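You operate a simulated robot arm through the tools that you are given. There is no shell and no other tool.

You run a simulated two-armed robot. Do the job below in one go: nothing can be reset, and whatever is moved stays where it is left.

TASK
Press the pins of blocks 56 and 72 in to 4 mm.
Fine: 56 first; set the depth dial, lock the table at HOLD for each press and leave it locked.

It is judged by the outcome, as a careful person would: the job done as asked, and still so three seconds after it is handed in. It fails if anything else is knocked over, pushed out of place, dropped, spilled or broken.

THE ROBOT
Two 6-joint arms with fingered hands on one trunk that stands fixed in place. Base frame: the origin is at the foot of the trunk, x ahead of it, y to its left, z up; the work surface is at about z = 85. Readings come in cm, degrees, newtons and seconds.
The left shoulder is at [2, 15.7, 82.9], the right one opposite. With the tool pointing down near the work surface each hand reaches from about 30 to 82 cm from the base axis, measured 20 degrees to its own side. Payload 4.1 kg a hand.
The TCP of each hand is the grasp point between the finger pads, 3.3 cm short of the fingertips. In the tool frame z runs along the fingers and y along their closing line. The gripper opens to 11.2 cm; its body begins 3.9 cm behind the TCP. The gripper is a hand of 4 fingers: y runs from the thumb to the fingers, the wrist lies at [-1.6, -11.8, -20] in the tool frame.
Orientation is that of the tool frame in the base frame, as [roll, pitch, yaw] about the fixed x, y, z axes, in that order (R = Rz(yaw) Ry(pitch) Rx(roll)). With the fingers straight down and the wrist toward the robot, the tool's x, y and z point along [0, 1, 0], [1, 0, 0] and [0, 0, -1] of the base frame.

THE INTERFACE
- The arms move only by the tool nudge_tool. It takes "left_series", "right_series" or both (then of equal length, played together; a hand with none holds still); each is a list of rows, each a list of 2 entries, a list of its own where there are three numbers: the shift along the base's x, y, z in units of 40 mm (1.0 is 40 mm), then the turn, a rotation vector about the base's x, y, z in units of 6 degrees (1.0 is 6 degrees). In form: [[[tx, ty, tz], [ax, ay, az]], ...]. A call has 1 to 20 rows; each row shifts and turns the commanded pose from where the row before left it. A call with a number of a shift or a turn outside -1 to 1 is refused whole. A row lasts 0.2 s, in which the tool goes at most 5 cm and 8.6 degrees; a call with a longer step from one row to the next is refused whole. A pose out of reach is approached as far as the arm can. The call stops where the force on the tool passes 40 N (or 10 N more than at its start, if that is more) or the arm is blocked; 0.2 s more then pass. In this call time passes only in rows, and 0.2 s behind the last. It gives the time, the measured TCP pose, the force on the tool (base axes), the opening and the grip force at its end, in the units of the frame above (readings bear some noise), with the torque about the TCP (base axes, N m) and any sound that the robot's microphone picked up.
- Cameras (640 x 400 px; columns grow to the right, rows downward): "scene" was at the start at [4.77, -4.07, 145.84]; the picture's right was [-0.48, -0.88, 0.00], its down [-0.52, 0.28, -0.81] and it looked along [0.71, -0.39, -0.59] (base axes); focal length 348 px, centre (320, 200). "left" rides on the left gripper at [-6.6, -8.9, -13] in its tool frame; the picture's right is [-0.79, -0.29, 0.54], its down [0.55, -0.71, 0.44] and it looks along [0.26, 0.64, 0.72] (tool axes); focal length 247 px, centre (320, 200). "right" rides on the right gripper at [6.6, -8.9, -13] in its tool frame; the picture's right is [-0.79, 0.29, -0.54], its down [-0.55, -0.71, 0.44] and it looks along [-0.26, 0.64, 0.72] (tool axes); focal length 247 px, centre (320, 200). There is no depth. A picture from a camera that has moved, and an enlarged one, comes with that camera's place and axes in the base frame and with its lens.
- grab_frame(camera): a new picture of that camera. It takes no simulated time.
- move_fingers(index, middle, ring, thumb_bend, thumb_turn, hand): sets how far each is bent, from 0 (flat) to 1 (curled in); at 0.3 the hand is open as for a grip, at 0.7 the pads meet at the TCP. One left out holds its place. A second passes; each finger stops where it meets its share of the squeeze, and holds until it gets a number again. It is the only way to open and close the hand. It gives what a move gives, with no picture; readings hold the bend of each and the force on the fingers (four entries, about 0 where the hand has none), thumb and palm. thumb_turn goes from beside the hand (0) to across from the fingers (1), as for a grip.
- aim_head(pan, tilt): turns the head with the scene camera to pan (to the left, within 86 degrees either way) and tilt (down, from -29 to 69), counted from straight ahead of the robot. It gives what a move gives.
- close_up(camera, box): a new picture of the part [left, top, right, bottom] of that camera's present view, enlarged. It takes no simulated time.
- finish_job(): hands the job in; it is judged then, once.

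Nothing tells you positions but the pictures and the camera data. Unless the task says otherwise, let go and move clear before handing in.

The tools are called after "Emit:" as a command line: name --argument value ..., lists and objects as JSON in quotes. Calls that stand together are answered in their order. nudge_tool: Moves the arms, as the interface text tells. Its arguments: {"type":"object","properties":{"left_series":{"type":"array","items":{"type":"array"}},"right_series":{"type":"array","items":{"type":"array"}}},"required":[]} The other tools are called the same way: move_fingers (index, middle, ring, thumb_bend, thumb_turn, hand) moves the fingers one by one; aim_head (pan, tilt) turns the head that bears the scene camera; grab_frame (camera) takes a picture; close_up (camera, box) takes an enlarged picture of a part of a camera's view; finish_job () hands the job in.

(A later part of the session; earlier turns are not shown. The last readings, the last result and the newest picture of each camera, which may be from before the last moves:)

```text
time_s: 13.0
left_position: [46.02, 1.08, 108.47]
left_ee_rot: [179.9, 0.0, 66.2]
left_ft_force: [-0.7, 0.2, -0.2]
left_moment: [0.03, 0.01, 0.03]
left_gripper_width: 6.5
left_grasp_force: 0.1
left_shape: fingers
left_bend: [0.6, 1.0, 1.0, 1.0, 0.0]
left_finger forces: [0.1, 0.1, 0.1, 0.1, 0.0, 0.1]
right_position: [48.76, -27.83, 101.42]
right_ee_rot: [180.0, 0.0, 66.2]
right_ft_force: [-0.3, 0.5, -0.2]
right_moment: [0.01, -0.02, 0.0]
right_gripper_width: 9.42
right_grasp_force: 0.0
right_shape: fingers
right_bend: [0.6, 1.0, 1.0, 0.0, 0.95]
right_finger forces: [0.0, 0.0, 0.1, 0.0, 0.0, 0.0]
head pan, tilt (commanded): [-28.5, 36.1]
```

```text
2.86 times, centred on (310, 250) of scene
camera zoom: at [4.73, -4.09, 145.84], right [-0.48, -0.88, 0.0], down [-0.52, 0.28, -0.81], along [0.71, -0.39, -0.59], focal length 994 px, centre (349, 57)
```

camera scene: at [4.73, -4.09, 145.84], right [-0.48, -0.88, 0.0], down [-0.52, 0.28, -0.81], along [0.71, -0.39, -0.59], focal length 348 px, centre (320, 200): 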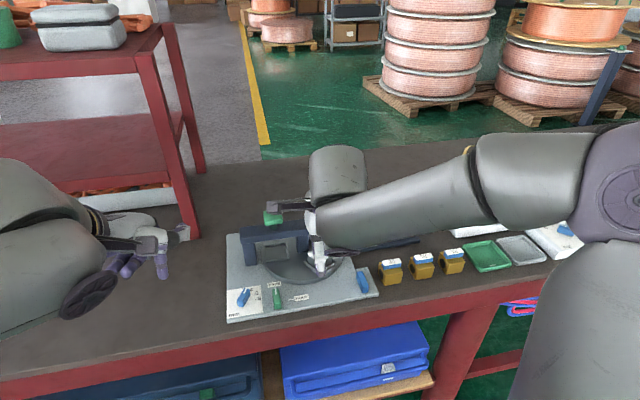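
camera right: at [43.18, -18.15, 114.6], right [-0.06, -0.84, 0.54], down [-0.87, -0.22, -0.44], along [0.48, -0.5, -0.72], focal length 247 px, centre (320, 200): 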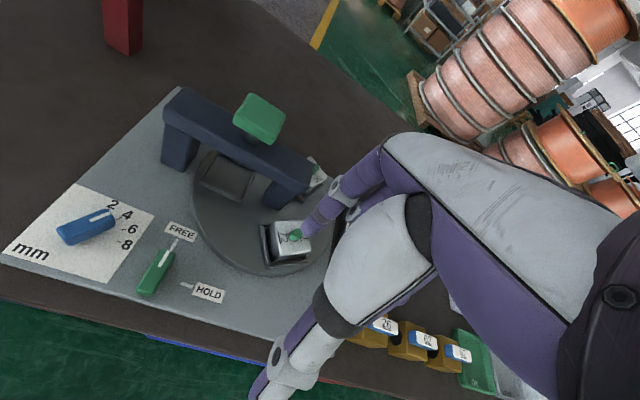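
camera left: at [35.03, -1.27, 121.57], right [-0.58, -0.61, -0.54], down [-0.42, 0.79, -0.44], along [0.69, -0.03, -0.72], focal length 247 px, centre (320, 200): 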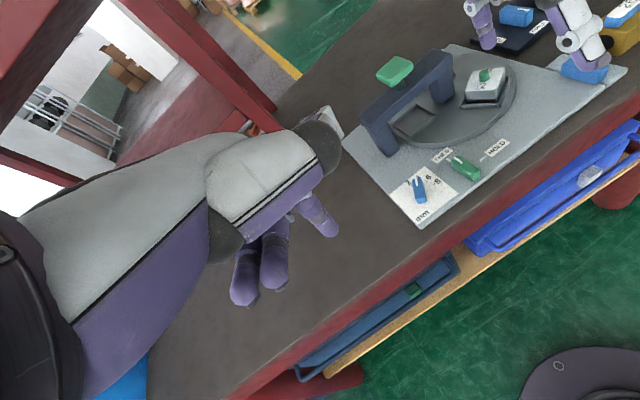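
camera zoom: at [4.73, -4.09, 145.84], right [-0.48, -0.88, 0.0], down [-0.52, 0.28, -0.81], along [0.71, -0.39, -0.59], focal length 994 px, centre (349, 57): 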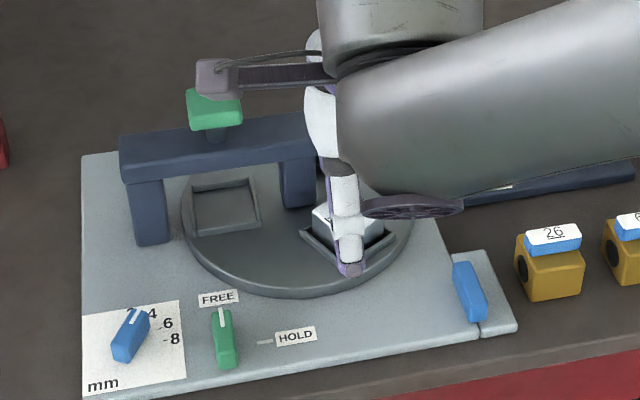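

The thumb tip sits about 1.8 cm higher than the index tip, and I take the turntable centre to be [58.6, -28.5]. I'll tilt the right hand about 12° to lift the curled fingers away from the pin, and move the index down just behind block 72 on its clockwise side.

Emit:
nudge_tool --right_series '[[[0.045, 0.127, -0.2], [-0.914, 0.405, 0]], [[0.045, 0.127, -0.2], [-0.914, 0.405, 0]], [[0.045, 0.127, -0.5], [0, 0, 0]], [[0.045, 0.127, -0.5], [0, 0, 0]], [[0, 0, -0.5], [0, 0, 0]]]'

Emit:
close_up --camera "left" --box '[340, 0, 640, 190]'

Emit:
close_up --camera "right" --box '[150, 80, 400, 300]'

Emit:
close_up --camera "scene" --box '[220, 180, 400, 320]'

```text
time_s: 14.2
left_position: [46.09, 1.21, 108.5]
left_ee_rot: [179.9, -0.1, 66.1]
left_ft_force: [0.5, -0.5, 0.3]
left_moment: [0.0, 0.01, 0.0]
left_gripper_width: 6.53
left_grasp_force: 0.0
left_shape: fingers
left_bend: [0.6, 1.0, 1.0, 1.0, 0.0]
left_finger forces: [0.1, 0.0, 0.1, 0.1, 0.0, 0.0]
right_position: [49.59, -25.47, 93.7]
right_ee_rot: [180.0, 11.9, 66.1]
right_ft_force: [-0.6, 0.5, -0.1]
right_moment: [0.02, -0.04, 0.02]
right_gripper_width: 9.4
right_grasp_force: 0.2
right_shape: fingers
right_bend: [0.6, 1.0, 1.0, 0.0, 0.95]
right_finger forces: [0.0, 0.0, 0.0, 0.0, 0.0, 0.0]
head pan, tilt (commanded): [-28.5, 36.1]
```

```text
2.11 times, centred on (490, 95) of left
camera zoom: at [35.07, -1.27, 121.55], right [-0.58, -0.61, -0.54], down [-0.42, 0.79, -0.44], along [0.69, -0.03, -0.72], focal length 520 px, centre (-38, 421)
```

zoom: 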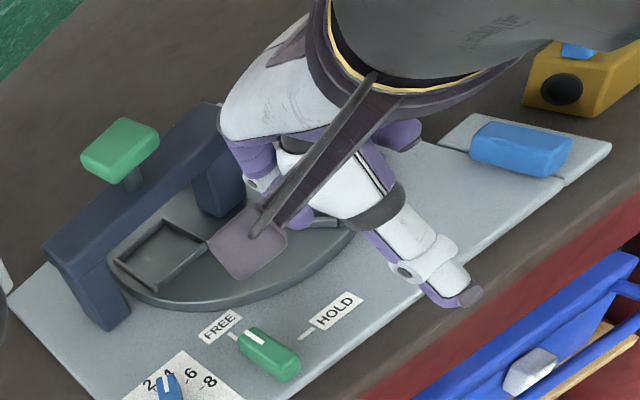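

```text
1.82 times, centred on (275, 190) of right
camera zoom: at [45.0, -13.48, 105.15], right [-0.01, -0.72, 0.69], down [-0.91, -0.29, -0.31], along [0.43, -0.63, -0.65], focal length 449 px, centre (402, 218)
```

zoom: 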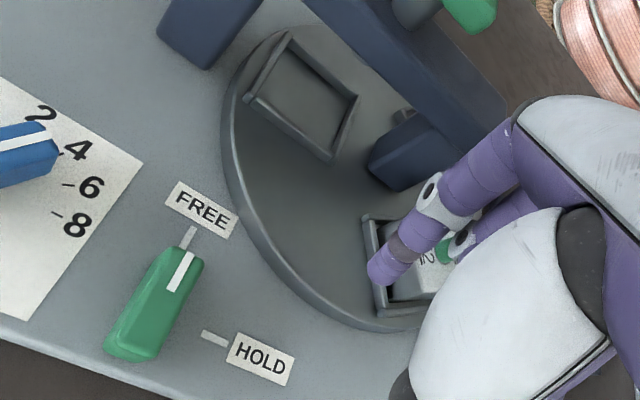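

```text
2.86 times, centred on (310, 250) of scene
camera zoom: at [4.76, -4.07, 145.84], right [-0.48, -0.88, 0.0], down [-0.52, 0.28, -0.81], along [0.71, -0.39, -0.59], focal length 994 px, centre (349, 57)
```

zoom: 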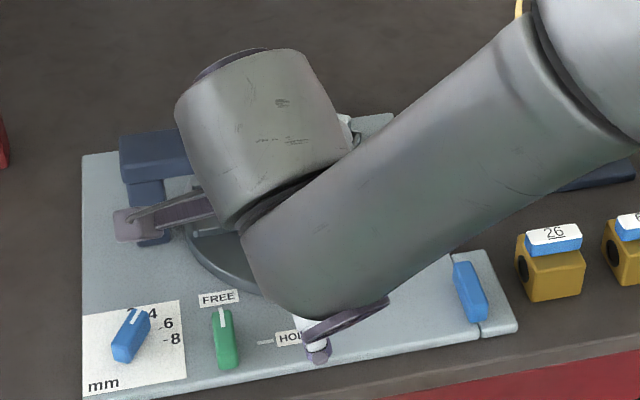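

The index tip is at about [51.3, -26.1, 90.7], roughly 1 cm clear of the nest wall on the clockwise side of block 72. I'll lower it in small steps until it just touches the disc, watching the force.

Emit:
nudge_tool --right_series '[[[0, 0, -0.3], [0, 0, 0]], [[0, 0, -0.2], [0, 0, 0]], [[0, 0, 0], [0, 0, 0]]]'

Emit:
nudge_tool --right_series '[[[0, 0, -0.05], [0, 0, 0]], [[0, 0, 0], [0, 0, 0]]]'

Emit:
close_up --camera "right" --box '[250, 120, 400, 280]'

```text
time_s: 15.0
left_position: [45.99, 1.11, 108.52]
left_ee_rot: [179.9, 0.0, 66.1]
left_ft_force: [-0.3, -0.1, -1.3]
left_moment: [-0.01, 0.01, 0.01]
left_gripper_width: 6.54
left_grasp_force: 0.0
left_shape: fingers
left_bend: [0.6, 1.0, 1.0, 1.0, 0.0]
left_finger forces: [0.0, 0.0, 0.0, 0.0, 0.1, 0.0]
right_position: [49.47, -25.55, 91.87]
right_ee_rot: [180.0, 12.1, 66.2]
right_ft_force: [0.0, -0.3, -0.4]
right_moment: [-0.01, 0.0, 0.01]
right_gripper_width: 9.4
right_grasp_force: 0.1
right_shape: fingers
right_bend: [0.6, 1.0, 1.0, 0.0, 0.95]
right_finger forces: [0.1, 0.0, 0.0, 0.0, 0.1, 0.1]
head pan, tilt (commanded): [-28.5, 36.1]
```

```text
time_s: 15.6
left_position: [46.13, 1.2, 108.53]
left_ee_rot: [179.9, 0.0, 66.1]
left_ft_force: [0.5, 0.4, 1.0]
left_moment: [0.06, 0.01, 0.0]
left_gripper_width: 6.53
left_grasp_force: 0.0
left_shape: fingers
left_bend: [0.6, 1.0, 1.0, 1.0, 0.0]
left_finger forces: [0.1, 0.1, 0.0, 0.0, 0.0, 0.0]
right_position: [49.36, -25.53, 91.66]
right_ee_rot: [180.0, 11.9, 66.1]
right_ft_force: [-0.2, -0.8, -0.1]
right_moment: [0.01, 0.02, 0.06]
right_gripper_width: 9.39
right_grasp_force: 0.1
right_shape: fingers
right_bend: [0.6, 1.0, 1.0, 0.0, 0.95]
right_finger forces: [0.0, 0.0, 0.0, 0.0, 0.0, 0.1]
head pan, tilt (commanded): [-28.5, 36.1]
```

```text
2.50 times, centred on (325, 200) of right
camera zoom: at [44.9, -13.51, 103.01], right [-0.01, -0.72, 0.69], down [-0.91, -0.29, -0.31], along [0.42, -0.63, -0.65], focal length 617 px, centre (308, 200)
```

zoom: 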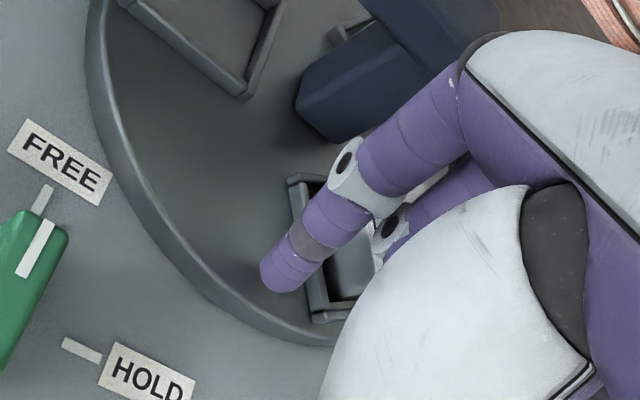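

No contact yet; the tip is close above the disc, with the nest wall just to its right. I'll keep lowering in small steps.

Emit:
nudge_tool --right_series '[[[0, 0, -0.05], [0, 0, 0]], [[0, 0, -0.05], [0, 0, 0]], [[0, 0, 0], [0, 0, 0]]]'

Emit:
nudge_tool --right_series '[[[0, 0, -0.04], [0, 0, 0]], [[0, 0, 0], [0, 0, 0]]]'

Emit:
close_up --camera "right" --box '[250, 120, 400, 280]'

```text
time_s: 16.4
left_position: [45.92, 1.24, 108.52]
left_ee_rot: [179.8, 0.0, 66.1]
left_ft_force: [-1.0, 0.7, 0.1]
left_moment: [-0.01, -0.04, 0.01]
left_gripper_width: 6.57
left_grasp_force: 0.1
left_shape: fingers
left_bend: [0.6, 1.0, 1.0, 1.0, 0.0]
left_finger forces: [0.0, 0.0, 0.0, 0.0, 0.0, 0.0]
right_position: [49.57, -25.4, 91.1]
right_ee_rot: [180.0, 12.0, 66.1]
right_ft_force: [0.5, 0.5, 2.6]
right_moment: [-0.06, -0.04, -0.03]
right_gripper_width: 9.38
right_grasp_force: 1.2
right_shape: fingers
right_bend: [0.6, 1.0, 1.0, 0.0, 0.95]
right_finger forces: [2.9, 0.0, 0.1, 0.0, 0.0, 0.0]
head pan, tilt (commanded): [-28.5, 36.1]
```

```text
time_s: 17.0
left_position: [46.06, 1.16, 108.52]
left_ee_rot: [179.9, 0.0, 66.2]
left_ft_force: [-0.1, -0.6, 0.4]
left_moment: [0.03, 0.01, 0.0]
left_gripper_width: 6.52
left_grasp_force: 0.1
left_shape: fingers
left_bend: [0.6, 1.0, 1.0, 1.0, 0.0]
left_finger forces: [0.0, 0.0, 0.1, 0.0, 0.1, 0.0]
right_position: [49.45, -25.48, 91.26]
right_ee_rot: [179.9, 11.9, 66.1]
right_ft_force: [1.5, 0.1, 11.5]
right_moment: [-0.07, -0.36, -0.01]
right_gripper_width: 9.34
right_grasp_force: 5.8
right_shape: fingers
right_bend: [0.6, 1.0, 1.0, 0.0, 0.95]
right_finger forces: [11.9, 0.1, 0.1, 0.0, 0.1, 0.1]
head pan, tilt (commanded): [-28.5, 36.1]
```

```text
2.50 times, centred on (325, 200) of right
camera zoom: at [44.95, -13.5, 102.54], right [-0.01, -0.72, 0.69], down [-0.9, -0.29, -0.31], along [0.43, -0.63, -0.65], focal length 617 px, centre (308, 200)
```

zoom: 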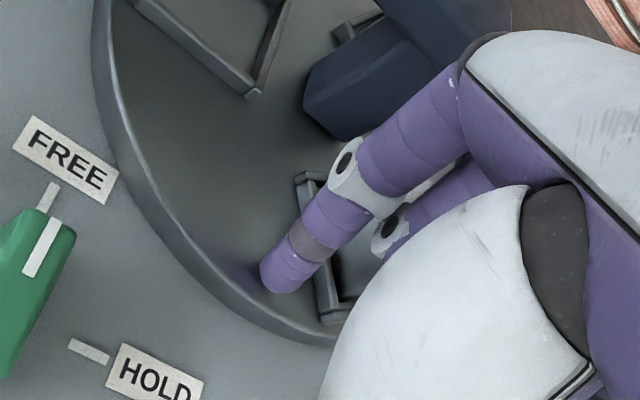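

The disc top is touched at TCP z of about 91.2. I'll lift 2–3 mm so the fingertip clears the disc but still meets the nest wall, then start sweeping counter-clockwise.

Emit:
nudge_tool --right_series '[[[0, 0, 0.11], [0, 0, 0]], [[-0.02, -0.12, 0], [0, 0, 0]], [[-0.01, -0.12, 0], [0, 0, 0]], [[-0.022, -0.165, 0], [0, 0, 0]], [[-0.008, -0.165, 0], [0, 0, 0]], [[0, 0, 0], [0, 0, 0]]]'

Emit:
grab_frame --camera "right"

Emit:
close_up --camera "left" --box '[340, 0, 640, 190]'

```text
time_s: 18.4
left_position: [46.08, 1.2, 108.51]
left_ee_rot: [179.9, 0.0, 66.1]
left_ft_force: [-0.4, 0.2, 0.1]
left_moment: [0.0, 0.0, -0.05]
left_gripper_width: 6.52
left_grasp_force: 0.0
left_shape: fingers
left_bend: [0.6, 1.0, 1.0, 1.0, 0.0]
left_finger forces: [0.0, 0.1, 0.1, 0.0, 0.0, 0.1]
right_position: [49.34, -27.83, 91.34]
right_ee_rot: [-180.0, 12.0, 66.2]
right_ft_force: [0.1, 0.6, 0.3]
right_moment: [0.0, 0.01, -0.05]
right_gripper_width: 9.34
right_grasp_force: 0.6
right_shape: fingers
right_bend: [0.6, 1.0, 1.0, 0.0, 0.95]
right_finger forces: [0.2, 0.1, 0.0, 0.0, 0.0, 0.1]
head pan, tilt (commanded): [-28.5, 36.1]
```

```text
taken
camera right: at [44.78, -15.81, 102.78], right [-0.01, -0.72, 0.69], down [-0.91, -0.29, -0.31], along [0.43, -0.63, -0.65], focal length 247 px, centre (320, 200)
```

right: 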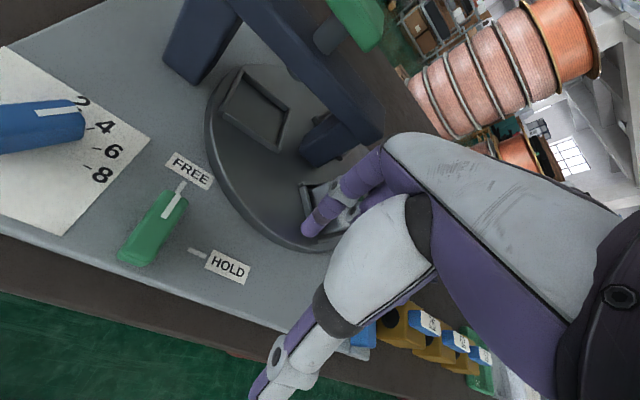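

```text
2.11 times, centred on (490, 95) of left
camera zoom: at [35.08, -1.27, 121.55], right [-0.58, -0.61, -0.54], down [-0.42, 0.79, -0.44], along [0.69, -0.03, -0.72], focal length 520 px, centre (-38, 421)
```

zoom: 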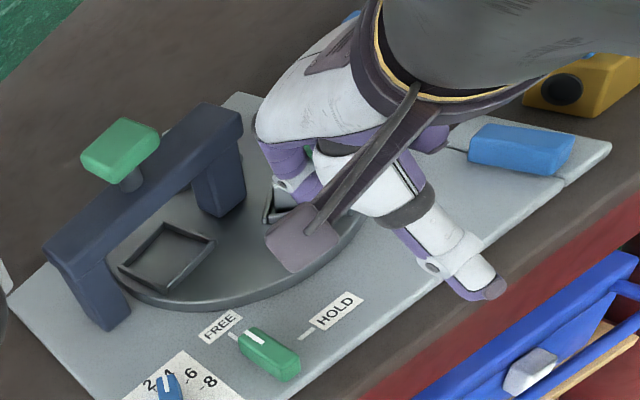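

The disc is turning with almost no force. I'll continue the counter-clockwise sweep and take the tilt back out along the way, to keep the wrist camera away from the bridge.

Emit:
nudge_tool --right_series '[[[0.008, -0.165, 0], [0, 0, 0]], [[0.022, -0.165, 0], [0, 0, 0]], [[0.035, -0.163, 0], [0, 0, 0]], [[0.05, -0.158, 0], [0, 0, 0]], [[0.032, -0.224, 0], [0.914, -0.405, 0]], [[0.047, -0.219, 0], [0.914, -0.405, 0]], [[0.088, -0.14, 0], [0, 0, 0]], [[0.103, -0.133, 0], [0, 0, 0]], [[0, 0, 0], [0, 0, 0]]]'

Emit:
grab_frame --camera "right"

Emit:
close_up --camera "left" --box '[340, 0, 640, 190]'

Emit:
close_up --camera "scene" --box '[220, 180, 400, 320]'

```text
time_s: 20.4
left_position: [46.02, 0.99, 108.48]
left_ee_rot: [179.9, 0.0, 66.1]
left_ft_force: [0.0, -0.4, -0.4]
left_moment: [-0.01, 0.03, -0.01]
left_gripper_width: 6.52
left_grasp_force: 0.1
left_shape: fingers
left_bend: [0.6, 1.0, 1.0, 1.0, 0.0]
left_finger forces: [0.0, 0.1, 0.1, 0.0, 0.0, 0.0]
right_position: [50.98, -33.32, 91.5]
right_ee_rot: [-179.9, -0.1, 66.2]
right_ft_force: [0.9, 0.1, 0.2]
right_moment: [-0.01, -0.01, 0.03]
right_gripper_width: 9.38
right_grasp_force: 0.0
right_shape: fingers
right_bend: [0.6, 1.0, 1.0, 0.0, 0.95]
right_finger forces: [0.0, 0.1, 0.0, 0.0, 0.0, 0.0]
head pan, tilt (commanded): [-28.5, 36.1]
```

```text
taken
camera right: at [45.37, -23.68, 104.56], right [-0.06, -0.84, 0.54], down [-0.87, -0.22, -0.44], along [0.48, -0.5, -0.72], focal length 247 px, centre (320, 200)
```

right: 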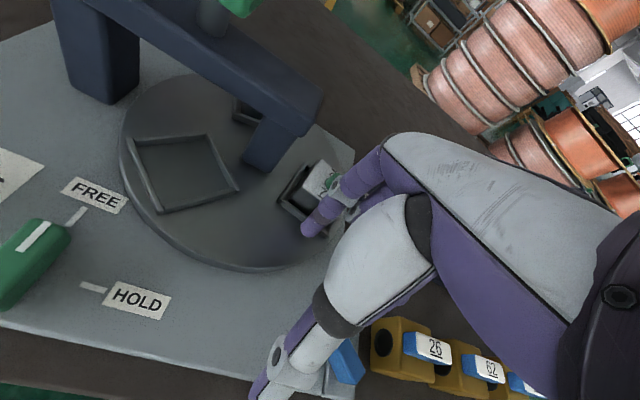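

```text
2.11 times, centred on (490, 95) of left
camera zoom: at [35.08, -1.27, 121.55], right [-0.58, -0.61, -0.54], down [-0.42, 0.79, -0.44], along [0.69, -0.03, -0.72], focal length 520 px, centre (-38, 421)
```

zoom: 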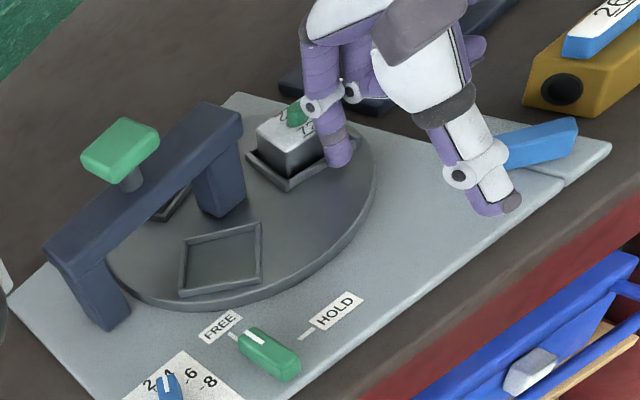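

```text
2.86 times, centred on (310, 250) of scene
camera zoom: at [4.77, -4.07, 145.84], right [-0.48, -0.88, 0.0], down [-0.52, 0.28, -0.81], along [0.71, -0.39, -0.59], focal length 994 px, centre (349, 57)
```

zoom: 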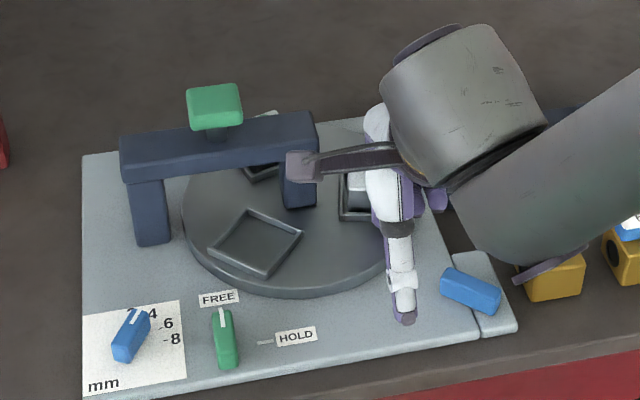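

The table has turned about 50°. The blue side handle turned by the same amount without being touched, so it is geared to the table. I'll continue the sweep.

Emit:
nudge_tool --right_series '[[[0.113, -0.12, 0], [0, 0, 0]], [[0.12, -0.113, 0], [0, 0, 0]], [[0.133, -0.103, 0], [0, 0, 0]], [[0.14, -0.088, 0], [0, 0, 0]], [[0.148, -0.078, 0], [0, 0, 0]], [[0.153, -0.063, 0], [0, 0, 0]], [[0.158, -0.05, 0], [0, 0, 0]], [[0, 0, 0], [0, 0, 0]]]'

Emit:
grab_frame --camera "right"

Emit:
close_up --camera "left" --box '[340, 0, 640, 190]'

Emit:
close_up --camera "scene" --box '[220, 180, 400, 320]'

```text
time_s: 22.2
left_position: [45.96, 1.08, 108.46]
left_ee_rot: [179.8, 0.1, 66.1]
left_ft_force: [-0.5, 0.8, 0.3]
left_moment: [0.0, 0.0, 0.0]
left_gripper_width: 6.54
left_grasp_force: 0.0
left_shape: fingers
left_bend: [0.6, 1.0, 1.0, 1.0, 0.0]
left_finger forces: [0.0, 0.0, 0.1, 0.0, 0.0, 0.0]
right_position: [54.62, -35.61, 91.3]
right_ee_rot: [-180.0, 0.0, 66.1]
right_ft_force: [-0.3, -0.7, 0.1]
right_moment: [-0.01, -0.01, -0.03]
right_gripper_width: 9.36
right_grasp_force: 0.0
right_shape: fingers
right_bend: [0.6, 1.0, 1.0, 0.0, 0.95]
right_finger forces: [0.1, 0.0, 0.1, 0.0, 0.0, 0.1]
head pan, tilt (commanded): [-28.5, 36.1]
```

```text
taken
camera right: at [49.1, -26.01, 104.49], right [-0.06, -0.84, 0.54], down [-0.87, -0.22, -0.44], along [0.48, -0.5, -0.72], focal length 247 px, centre (320, 200)
```

right: 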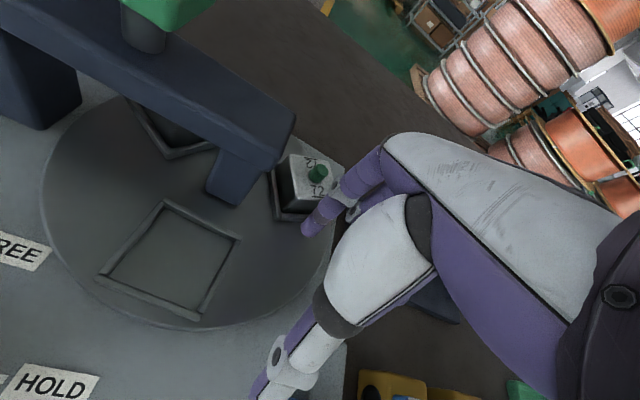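

```text
2.11 times, centred on (490, 95) of left
camera zoom: at [35.08, -1.27, 121.55], right [-0.58, -0.61, -0.54], down [-0.42, 0.79, -0.44], along [0.69, -0.03, -0.72], focal length 520 px, centre (-38, 421)
```

zoom: 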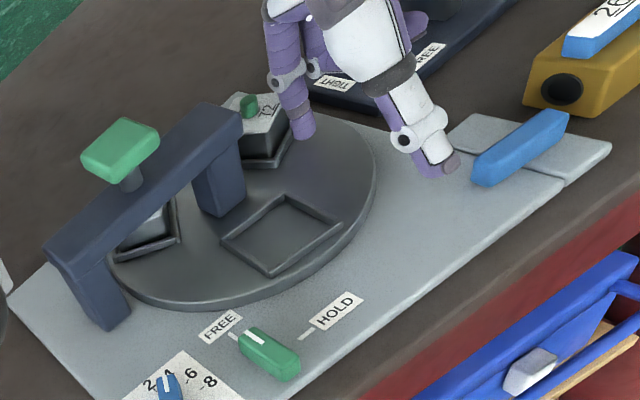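

```text
2.86 times, centred on (310, 250) of scene
camera zoom: at [4.77, -4.07, 145.84], right [-0.48, -0.88, 0.0], down [-0.52, 0.28, -0.81], along [0.71, -0.39, -0.59], focal length 994 px, centre (349, 57)
```

zoom: 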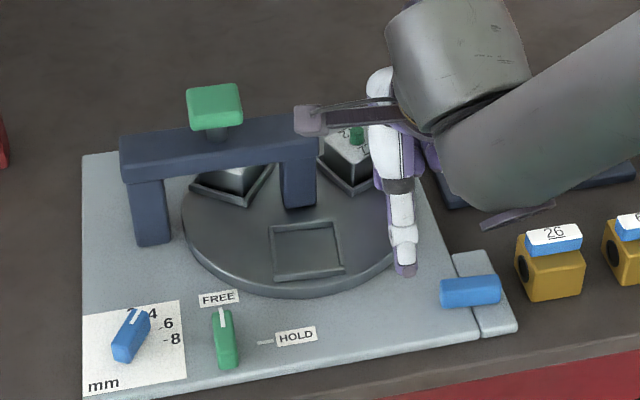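

The table has turned about 86°, and block 56 is coming in under the bridge from behind. I'll push on more slowly as it nears 120°.

Emit:
nudge_tool --right_series '[[[0.163, -0.035, 0], [0, 0, 0]], [[0.165, -0.022, 0], [0, 0, 0]], [[0.165, -0.008, 0], [0, 0, 0]], [[0.12, 0.006, 0], [0, 0, 0]], [[0.1, 0.008, 0], [0, 0, 0]], [[0, 0, 0], [0, 0, 0]]]'

Emit:
close_up --camera "left" --box '[340, 0, 640, 190]'

Emit:
close_up --camera "scene" --box '[220, 180, 400, 320]'

Emit:
grab_frame --camera "right"

```text
time_s: 23.6
left_position: [46.0, 1.19, 108.48]
left_ee_rot: [179.8, 0.0, 66.1]
left_ft_force: [-0.2, 0.1, -0.1]
left_moment: [0.0, -0.01, 0.0]
left_gripper_width: 6.53
left_grasp_force: 0.0
left_shape: fingers
left_bend: [0.6, 1.0, 1.0, 1.0, 0.0]
left_finger forces: [0.0, 0.0, 0.0, 0.0, 0.1, 0.1]
right_position: [57.6, -35.97, 91.49]
right_ee_rot: [179.9, 0.0, 66.2]
right_ft_force: [1.1, 0.0, 0.0]
right_moment: [0.03, -0.01, 0.05]
right_gripper_width: 9.39
right_grasp_force: 0.0
right_shape: fingers
right_bend: [0.6, 1.0, 1.0, 0.0, 0.95]
right_finger forces: [0.0, 0.0, 0.0, 0.0, 0.0, 0.0]
head pan, tilt (commanded): [-28.5, 36.1]
```

```text
2.11 times, centred on (490, 95) of left
camera zoom: at [35.08, -1.27, 121.55], right [-0.58, -0.61, -0.54], down [-0.42, 0.79, -0.44], along [0.69, -0.03, -0.72], focal length 520 px, centre (-38, 421)
```

zoom: 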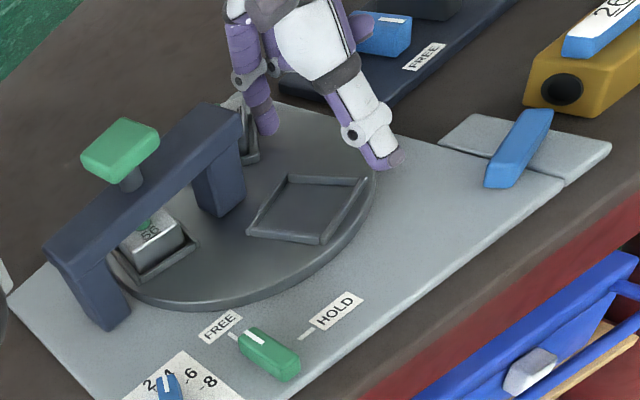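

```text
2.86 times, centred on (310, 250) of scene
camera zoom: at [4.77, -4.07, 145.84], right [-0.48, -0.88, 0.0], down [-0.52, 0.28, -0.81], along [0.71, -0.39, -0.59], focal length 994 px, centre (349, 57)
```

zoom: 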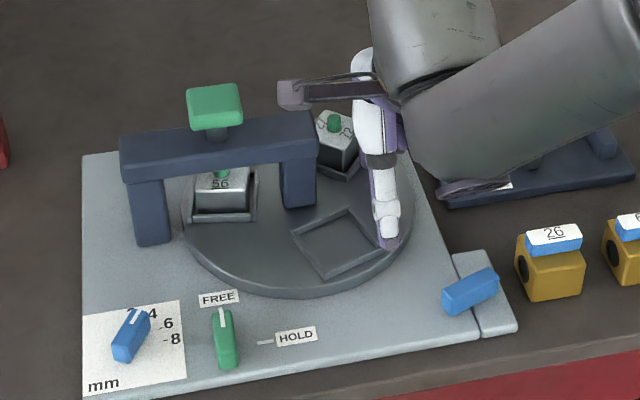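

```text
taken
camera right: at [52.0, -26.23, 104.49], right [-0.06, -0.84, 0.54], down [-0.87, -0.22, -0.44], along [0.48, -0.5, -0.72], focal length 247 px, centre (320, 200)
```

right: 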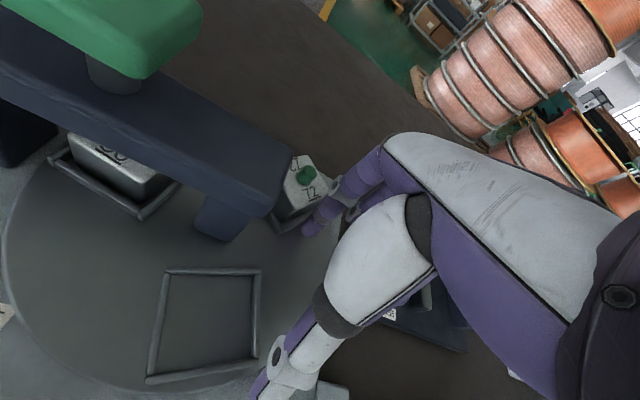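

The table is at about 110°, and block 56 is under the bridge but not quite aligned with the ram. I'll make small final pushes and compare with the starting nest positions.

Emit:
nudge_tool --right_series '[[[0.08, 0.012, 0], [0, 0, 0]], [[0.08, 0.014, 0], [0, 0, 0]], [[0, 0, 0], [0, 0, 0]]]'

Emit:
close_up --camera "left" --box '[340, 20, 540, 160]'

Emit:
close_up --camera "scene" --box '[215, 195, 395, 325]'

```text
time_s: 24.4
left_position: [45.95, 1.05, 108.56]
left_ee_rot: [179.8, 0.0, 66.0]
left_ft_force: [-1.0, -0.2, 0.0]
left_moment: [-0.02, 0.03, 0.0]
left_gripper_width: 6.52
left_grasp_force: 0.0
left_shape: fingers
left_bend: [0.6, 1.0, 1.0, 1.0, 0.0]
left_finger forces: [0.0, 0.0, 0.1, 0.0, 0.0, 0.0]
right_position: [58.15, -35.9, 91.47]
right_ee_rot: [-179.9, 0.0, 66.2]
right_ft_force: [-0.4, -0.4, -0.3]
right_moment: [-0.03, 0.01, 0.01]
right_gripper_width: 9.35
right_grasp_force: 0.0
right_shape: fingers
right_bend: [0.6, 1.0, 1.0, 0.0, 0.95]
right_finger forces: [0.1, 0.0, 0.1, 0.1, 0.0, 0.0]
head pan, tilt (commanded): [-28.5, 36.1]
```

```text
2.86 times, centred on (440, 90) of left
camera zoom: at [35.08, -1.27, 121.55], right [-0.58, -0.61, -0.54], down [-0.42, 0.79, -0.44], along [0.69, -0.03, -0.72], focal length 706 px, centre (-23, 514)
```

zoom: 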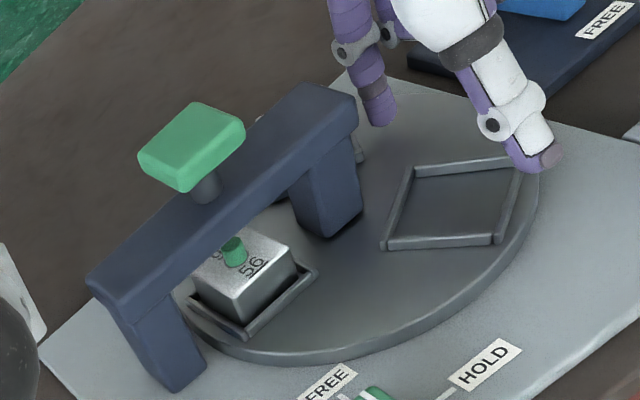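

```text
3.08 times, centred on (305, 260) of scene
camera zoom: at [4.77, -4.07, 145.84], right [-0.48, -0.88, 0.0], down [-0.52, 0.28, -0.81], along [0.71, -0.39, -0.59], focal length 1070 px, centre (366, 15)
```

zoom: 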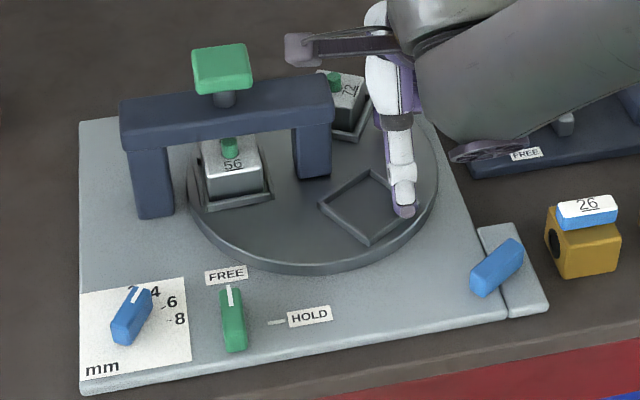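

The nests now nearly coincide with the starting pattern, meaning a 120° turn. I'll repeat the exact close-up box from the start to compare the nest corners finely.

Emit:
close_up --camera "scene" --box '[295, 212, 345, 282]'

Emit:
close_up --camera "scene" --box '[245, 200, 345, 270]'

Emit:
close_up --camera "left" --box '[380, 40, 480, 130]'

```text
5.71 times, centred on (320, 247) of scene
camera zoom: at [4.77, -4.07, 145.84], right [-0.48, -0.88, 0.0], down [-0.52, 0.28, -0.81], along [0.71, -0.39, -0.59], focal length 1988 px, centre (320, -69)
```

zoom: 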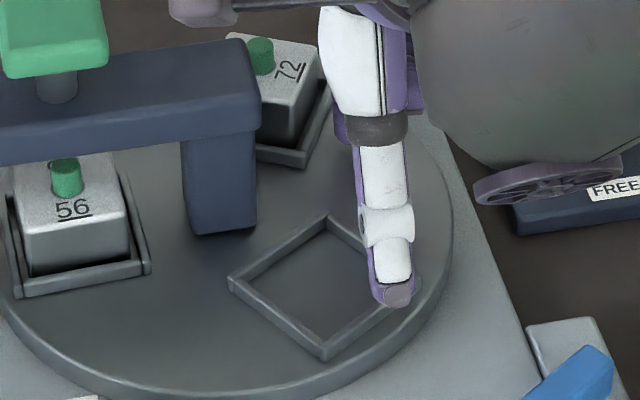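

```text
5.71 times, centred on (295, 235) of scene
camera zoom: at [4.77, -4.07, 145.84], right [-0.48, -0.88, 0.0], down [-0.52, 0.28, -0.81], along [0.71, -0.39, -0.59], focal length 1988 px, centre (463, 0)
```

zoom: 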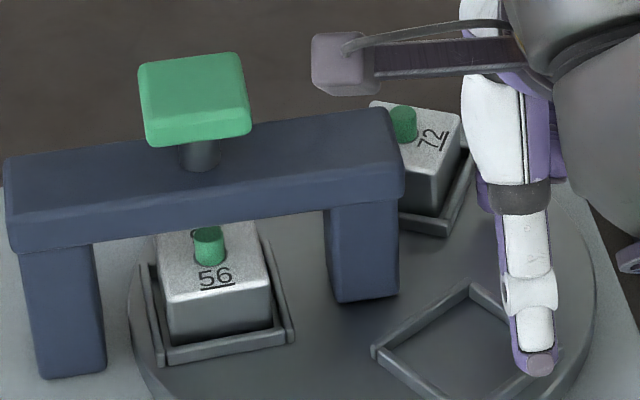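

```text
4.44 times, centred on (430, 85) of left
camera zoom: at [35.08, -1.27, 121.55], right [-0.58, -0.61, -0.54], down [-0.42, 0.79, -0.44], along [0.69, -0.03, -0.72], focal length 1098 px, centre (-169, 711)
```

zoom: 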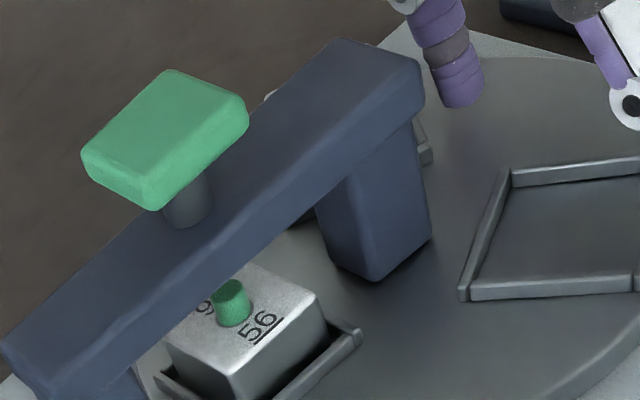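

The close-ups show the nests about 2° past the starting pattern, and the nest wall is also about 2° off parallel with the bridge. I'll press the fingertip lightly on the disc and drag it back a little clockwise.

Emit:
nudge_tool --right_series '[[[-0.03, -0.005, 0], [0, 0, 0]], [[0, 0, -0.09], [0, 0, 0]], [[0, 0, 0], [0, 0, 0]]]'

```text
time_s: 25.2
left_position: [45.96, 1.13, 108.53]
left_ee_rot: [179.9, 0.0, 66.1]
left_ft_force: [0.5, 0.6, 0.3]
left_moment: [0.01, -0.02, -0.01]
left_gripper_width: 6.51
left_grasp_force: 0.0
left_shape: fingers
left_bend: [0.6, 1.0, 1.0, 1.0, 0.0]
left_finger forces: [0.0, 0.0, 0.1, 0.1, 0.0, 0.0]
right_position: [58.23, -35.84, 91.0]
right_ee_rot: [180.0, 0.1, 66.1]
right_ft_force: [-0.1, 0.6, -0.4]
right_moment: [-0.02, -0.02, -0.01]
right_gripper_width: 9.33
right_grasp_force: 0.1
right_shape: fingers
right_bend: [0.6, 1.0, 1.0, 0.0, 0.95]
right_finger forces: [0.1, 0.1, 0.0, 0.0, 0.0, 0.1]
head pan, tilt (commanded): [-28.5, 36.1]
```

No contact yet without the tilt; I'll lower a little more until I feel the disc.

Emit:
nudge_tool --right_series '[[[0, 0, -0.04], [0, 0, 0]], [[0, 0, 0], [0, 0, 0]]]'

Emit:
nudge_tool --right_series '[[[0, 0, -0.03], [0, 0, 0]], [[0, 0, 0], [0, 0, 0]]]'

```text
time_s: 25.8
left_position: [46.1, 1.06, 108.49]
left_ee_rot: [179.9, 0.0, 66.0]
left_ft_force: [0.9, 0.3, 0.4]
left_moment: [0.01, 0.01, -0.01]
left_gripper_width: 6.51
left_grasp_force: 0.1
left_shape: fingers
left_bend: [0.6, 1.0, 1.0, 1.0, 0.0]
left_finger forces: [0.0, 0.1, 0.0, 0.0, 0.1, 0.0]
right_position: [58.12, -35.88, 90.97]
right_ee_rot: [180.0, 0.0, 66.2]
right_ft_force: [-0.2, -0.8, 1.6]
right_moment: [-0.02, -0.03, 0.0]
right_gripper_width: 9.36
right_grasp_force: 0.9
right_shape: fingers
right_bend: [0.6, 1.0, 1.0, 0.0, 0.95]
right_finger forces: [1.2, 0.1, 0.0, 0.0, 0.0, 0.0]
head pan, tilt (commanded): [-28.5, 36.1]
```

```text
time_s: 26.4
left_position: [46.12, 1.18, 108.43]
left_ee_rot: [179.9, 0.1, 66.1]
left_ft_force: [-0.2, 0.0, -0.4]
left_moment: [0.0, 0.0, -0.02]
left_gripper_width: 6.55
left_grasp_force: 0.0
left_shape: fingers
left_bend: [0.6, 1.0, 1.0, 1.0, 0.0]
left_finger forces: [0.0, 0.1, 0.0, 0.0, 0.0, 0.1]
right_position: [58.01, -35.77, 90.92]
right_ee_rot: [179.9, -0.1, 66.1]
right_ft_force: [0.0, -1.8, 8.8]
right_moment: [-0.04, -0.23, -0.05]
right_gripper_width: 9.38
right_grasp_force: 4.6
right_shape: fingers
right_bend: [0.6, 1.0, 1.0, 0.0, 0.95]
right_finger forces: [8.7, 0.1, 0.0, 0.1, 0.1, 0.1]
head pan, tilt (commanded): [-28.5, 36.1]
```

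I have about 9 N of contact with the disc. Now a small clockwise drag of about 2°, then a comparison.

Emit:
nudge_tool --right_series '[[[-0.035, -0.006, 0], [0, 0, 0]], [[-0.035, -0.007, 0], [0, 0, 0]], [[0, 0, 0], [0, 0, 0]]]'

Emit:
close_up --camera "scene" --box '[295, 212, 345, 282]'

Emit:
close_up --camera "scene" --box '[245, 200, 345, 270]'

```text
time_s: 27.2
left_position: [46.03, 1.16, 108.42]
left_ee_rot: [179.9, 0.0, 66.1]
left_ft_force: [-0.9, -0.5, 0.4]
left_moment: [-0.02, -0.01, 0.0]
left_gripper_width: 6.5
left_grasp_force: 0.1
left_shape: fingers
left_bend: [0.6, 1.0, 1.0, 1.0, 0.0]
left_finger forces: [0.0, 0.1, 0.0, 0.1, 0.0, 0.0]
right_position: [57.85, -35.83, 91.03]
right_ee_rot: [179.9, 0.0, 66.1]
right_ft_force: [0.7, -0.3, 14.5]
right_moment: [0.05, -0.41, -0.01]
right_gripper_width: 9.29
right_grasp_force: 7.0
right_shape: fingers
right_bend: [0.61, 1.0, 1.0, 0.0, 0.95]
right_finger forces: [14.2, 0.0, 0.0, 0.0, 0.0, 0.1]
head pan, tilt (commanded): [-28.5, 36.1]
```

```text
5.71 times, centred on (320, 247) of scene
camera zoom: at [4.74, -4.05, 145.84], right [-0.48, -0.88, 0.0], down [-0.52, 0.28, -0.81], along [0.71, -0.39, -0.59], focal length 1988 px, centre (320, -69)
```

zoom: 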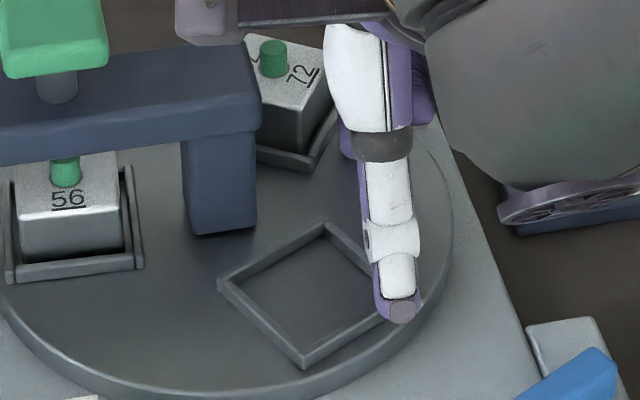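

```text
5.71 times, centred on (295, 235) of scene
camera zoom: at [4.74, -4.05, 145.84], right [-0.48, -0.88, 0.0], down [-0.52, 0.28, -0.81], along [0.71, -0.39, -0.59], focal length 1988 px, centre (463, 0)
```

zoom: 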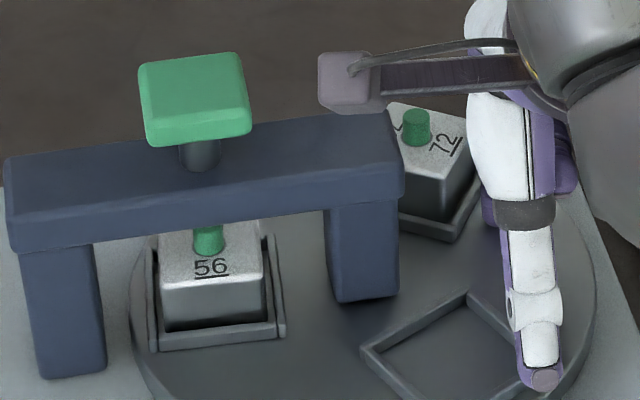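

That went slightly too far; the nests are now about 2° short of the starting pattern. I'll drag forward by about half that amount.

Emit:
nudge_tool --right_series '[[[0.02, 0.004, 0.01], [0, 0, 0]], [[0.025, 0.004, 0], [0, 0, 0]], [[0, 0, 0], [0, 0, 0]]]'

Emit:
close_up --camera "scene" --box '[295, 212, 345, 282]'

Emit:
close_up --camera "left" --box '[340, 20, 540, 160]'

```text
time_s: 28.0
left_position: [45.98, 1.16, 108.46]
left_ee_rot: [179.9, -0.1, 66.1]
left_ft_force: [-0.5, -0.8, -0.7]
left_moment: [0.01, -0.01, -0.02]
left_gripper_width: 6.52
left_grasp_force: 0.1
left_shape: fingers
left_bend: [0.6, 1.0, 1.0, 1.0, 0.0]
left_finger forces: [0.0, 0.0, 0.1, 0.0, 0.0, 0.1]
right_position: [58.04, -35.83, 90.81]
right_ee_rot: [179.9, 0.1, 66.2]
right_ft_force: [1.6, -1.2, 16.2]
right_moment: [-0.03, -0.47, -0.02]
right_gripper_width: 9.26
right_grasp_force: 8.3
right_shape: fingers
right_bend: [0.61, 1.0, 1.0, 0.0, 0.95]
right_finger forces: [16.0, 0.1, 0.0, 0.1, 0.0, 0.0]
head pan, tilt (commanded): [-28.5, 36.1]
```

```text
5.71 times, centred on (320, 247) of scene
camera zoom: at [4.73, -4.05, 145.84], right [-0.48, -0.88, 0.0], down [-0.52, 0.28, -0.81], along [0.71, -0.39, -0.59], focal length 1988 px, centre (320, -69)
```

zoom: 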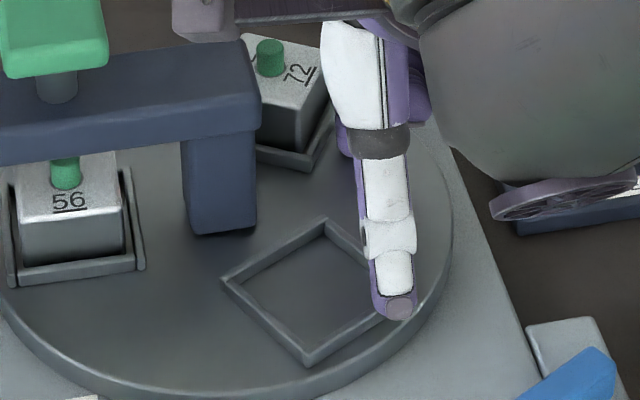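

```text
2.86 times, centred on (440, 90) of left
camera zoom: at [35.05, -1.25, 121.56], right [-0.58, -0.61, -0.54], down [-0.42, 0.79, -0.44], along [0.69, -0.03, -0.72], focal length 706 px, centre (-23, 514)
```

zoom: 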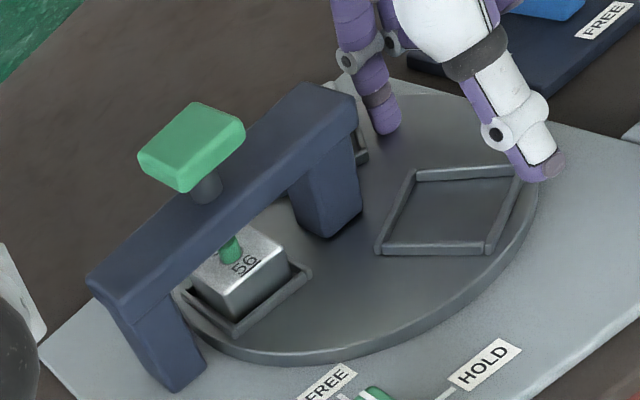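

The nests now match the starting pattern within about a degree. I'll keep the right fingertip resting on the disc to hold it there while the left index goes to the lever.

Emit:
nudge_tool --left_series '[[[0.1, -0.3, -0.9], [0, 0, 0]], [[0.1, -0.3, -0.9], [0, 0, 0]], [[0.1, -0.5, -0.9], [0, 0, 0]], [[0.15, -0.6, -0.5], [0, 0, 0]], [[0.15, -0.9, -0.2], [0, 0, 0]], [[0.15, -0.9, 0], [0, 0, 0]], [[0.075, -0.5, 0], [0, 0, 0]], [[0, 0, 0], [0, 0, 0]]]'

Emit:
grab_frame --camera "left"

Emit:
close_up --camera "scene" --box '[180, 180, 400, 330]'

Emit:
grab_frame --camera "right"

```text
time_s: 29.8
left_position: [49.2, -14.89, 94.97]
left_ee_rot: [179.8, 0.0, 66.2]
left_ft_force: [0.4, 0.5, -0.3]
left_moment: [0.01, -0.01, 0.03]
left_gripper_width: 6.51
left_grasp_force: 0.1
left_shape: fingers
left_bend: [0.6, 1.0, 1.0, 1.0, 0.0]
left_finger forces: [0.1, 0.2, 0.0, 0.1, 0.0, 0.0]
right_position: [58.05, -35.82, 91.02]
right_ee_rot: [179.9, 0.0, 66.2]
right_ft_force: [1.9, -1.6, 18.7]
right_moment: [-0.01, -0.56, -0.06]
right_gripper_width: 9.3
right_grasp_force: 10.1
right_shape: fingers
right_bend: [0.6, 1.0, 1.0, 0.0, 0.95]
right_finger forces: [18.9, 0.0, 0.0, 0.0, 0.1, 0.0]
head pan, tilt (commanded): [-28.5, 36.1]
```

```text
taken
camera left: at [38.29, -17.18, 107.86], right [-0.58, -0.61, -0.54], down [-0.42, 0.79, -0.44], along [0.69, -0.03, -0.72], focal length 247 px, centre (320, 200)
```

left: 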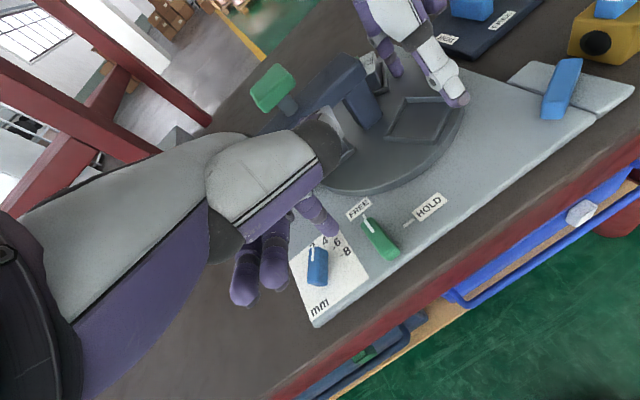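

```text
2.67 times, centred on (290, 255) of scene
camera zoom: at [4.73, -4.05, 145.84], right [-0.48, -0.88, 0.0], down [-0.52, 0.28, -0.81], along [0.71, -0.39, -0.59], focal length 928 px, centre (400, 53)
```

zoom: 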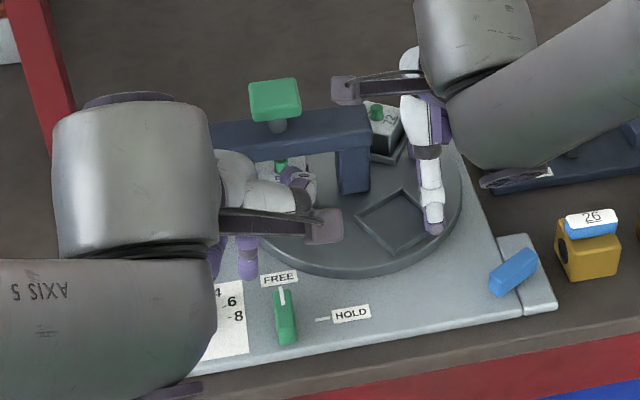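

```text
taken
camera right: at [52.42, -26.19, 104.0], right [-0.06, -0.84, 0.54], down [-0.87, -0.22, -0.44], along [0.48, -0.5, -0.72], focal length 247 px, centre (320, 200)
```

right: 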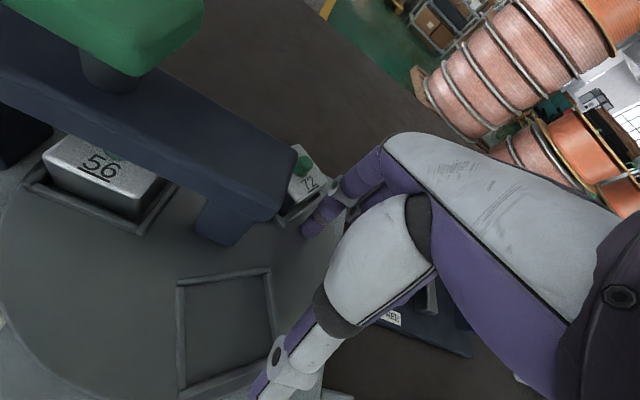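

The left fingertip is above the gap between the dial and lever, just off the lever's +y side. I'll lower it beside the lever's pointer end.

Emit:
nudge_tool --left_series '[[[0.02, 0, -0.5], [0, 0, 0]], [[0.02, 0, -0.5], [0, 0, 0]], [[0, 0, -0.1], [0, 0, 0]], [[0, 0, 0], [0, 0, 0]]]'

Emit:
close_up --camera "left" --box '[260, 160, 460, 300]'

Emit:
close_up --camera "scene" --box '[180, 220, 340, 330]'

```text
time_s: 30.8
left_position: [49.61, -14.78, 90.42]
left_ee_rot: [179.9, 0.1, 66.2]
left_ft_force: [0.1, -0.1, 0.4]
left_moment: [-0.01, -0.03, 0.05]
left_gripper_width: 6.54
left_grasp_force: 0.1
left_shape: fingers
left_bend: [0.6, 1.0, 1.0, 1.0, 0.0]
left_finger forces: [0.1, 0.1, 0.0, 0.0, 0.1, 0.0]
right_position: [58.09, -35.75, 90.92]
right_ee_rot: [180.0, 0.1, 66.1]
right_ft_force: [0.9, -2.7, 20.2]
right_moment: [-0.02, -0.56, -0.05]
right_gripper_width: 9.3
right_grasp_force: 10.2
right_shape: fingers
right_bend: [0.6, 1.0, 1.0, 0.0, 0.95]
right_finger forces: [19.7, 0.1, 0.0, 0.0, 0.1, 0.0]
head pan, tilt (commanded): [-28.5, 36.1]
```

```text
2.86 times, centred on (360, 230) of left
camera zoom: at [38.56, -17.25, 103.56], right [-0.58, -0.61, -0.54], down [-0.42, 0.79, -0.44], along [0.69, -0.03, -0.72], focal length 706 px, centre (206, 114)
```

zoom: 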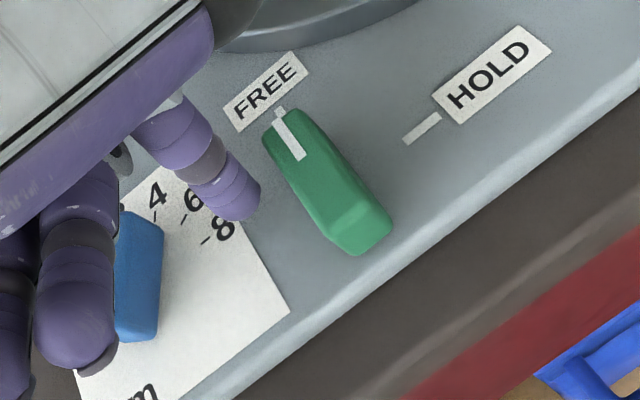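

```text
3.64 times, centred on (260, 275) of scene
camera zoom: at [4.72, -4.05, 145.84], right [-0.48, -0.88, 0.0], down [-0.52, 0.28, -0.81], along [0.71, -0.39, -0.59], focal length 1265 px, centre (538, -73)
```

zoom: 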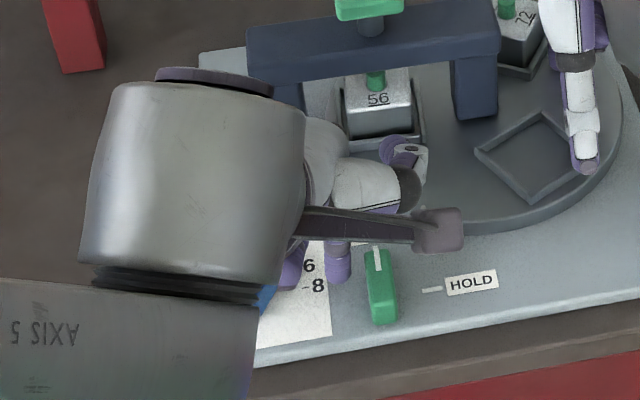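

The fingertip is beside the lever's pointer end with about 1.3 cm of clearance. I'll push the pointer end around clockwise toward HOLD in an arc.

Emit:
nudge_tool --left_series '[[[-0.04, -0.15, 0], [0, 0, 0]], [[-0.035, -0.15, 0], [0, 0, 0]], [[0.04, -0.135, 0], [0, 0, 0]], [[0.005, -0.135, 0], [0, 0, 0]], [[-0.03, -0.133, 0], [0, 0, 0]], [[0, 0, 0], [0, 0, 0]]]'

Emit:
close_up --camera "left" --box '[260, 160, 460, 300]'

```text
time_s: 32.2
left_position: [49.34, -17.66, 90.4]
left_ee_rot: [179.8, 0.0, 66.1]
left_ft_force: [0.7, 0.5, 0.8]
left_moment: [0.01, -0.03, 0.03]
left_gripper_width: 6.52
left_grasp_force: 0.5
left_shape: fingers
left_bend: [0.6, 1.0, 1.0, 1.0, 0.0]
left_finger forces: [0.5, 0.1, 0.1, 0.0, 0.1, 0.1]
right_position: [58.0, -35.95, 90.96]
right_ee_rot: [179.9, 0.1, 66.1]
right_ft_force: [1.0, -1.5, 20.1]
right_moment: [-0.04, -0.59, -0.06]
right_gripper_width: 9.3
right_grasp_force: 10.2
right_shape: fingers
right_bend: [0.6, 1.0, 1.0, 0.0, 0.95]
right_finger forces: [20.6, 0.1, 0.1, 0.0, 0.0, 0.0]
head pan, tilt (commanded): [-28.5, 36.1]
```

```text
2.86 times, centred on (360, 230) of left
camera zoom: at [38.37, -20.08, 103.45], right [-0.58, -0.61, -0.54], down [-0.42, 0.79, -0.44], along [0.69, -0.03, -0.72], focal length 706 px, centre (206, 114)
```

zoom: 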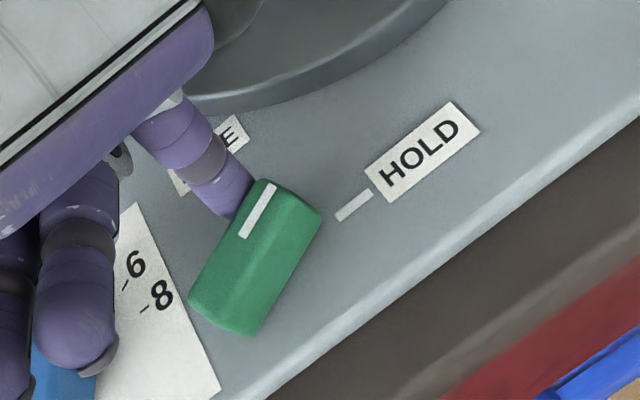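

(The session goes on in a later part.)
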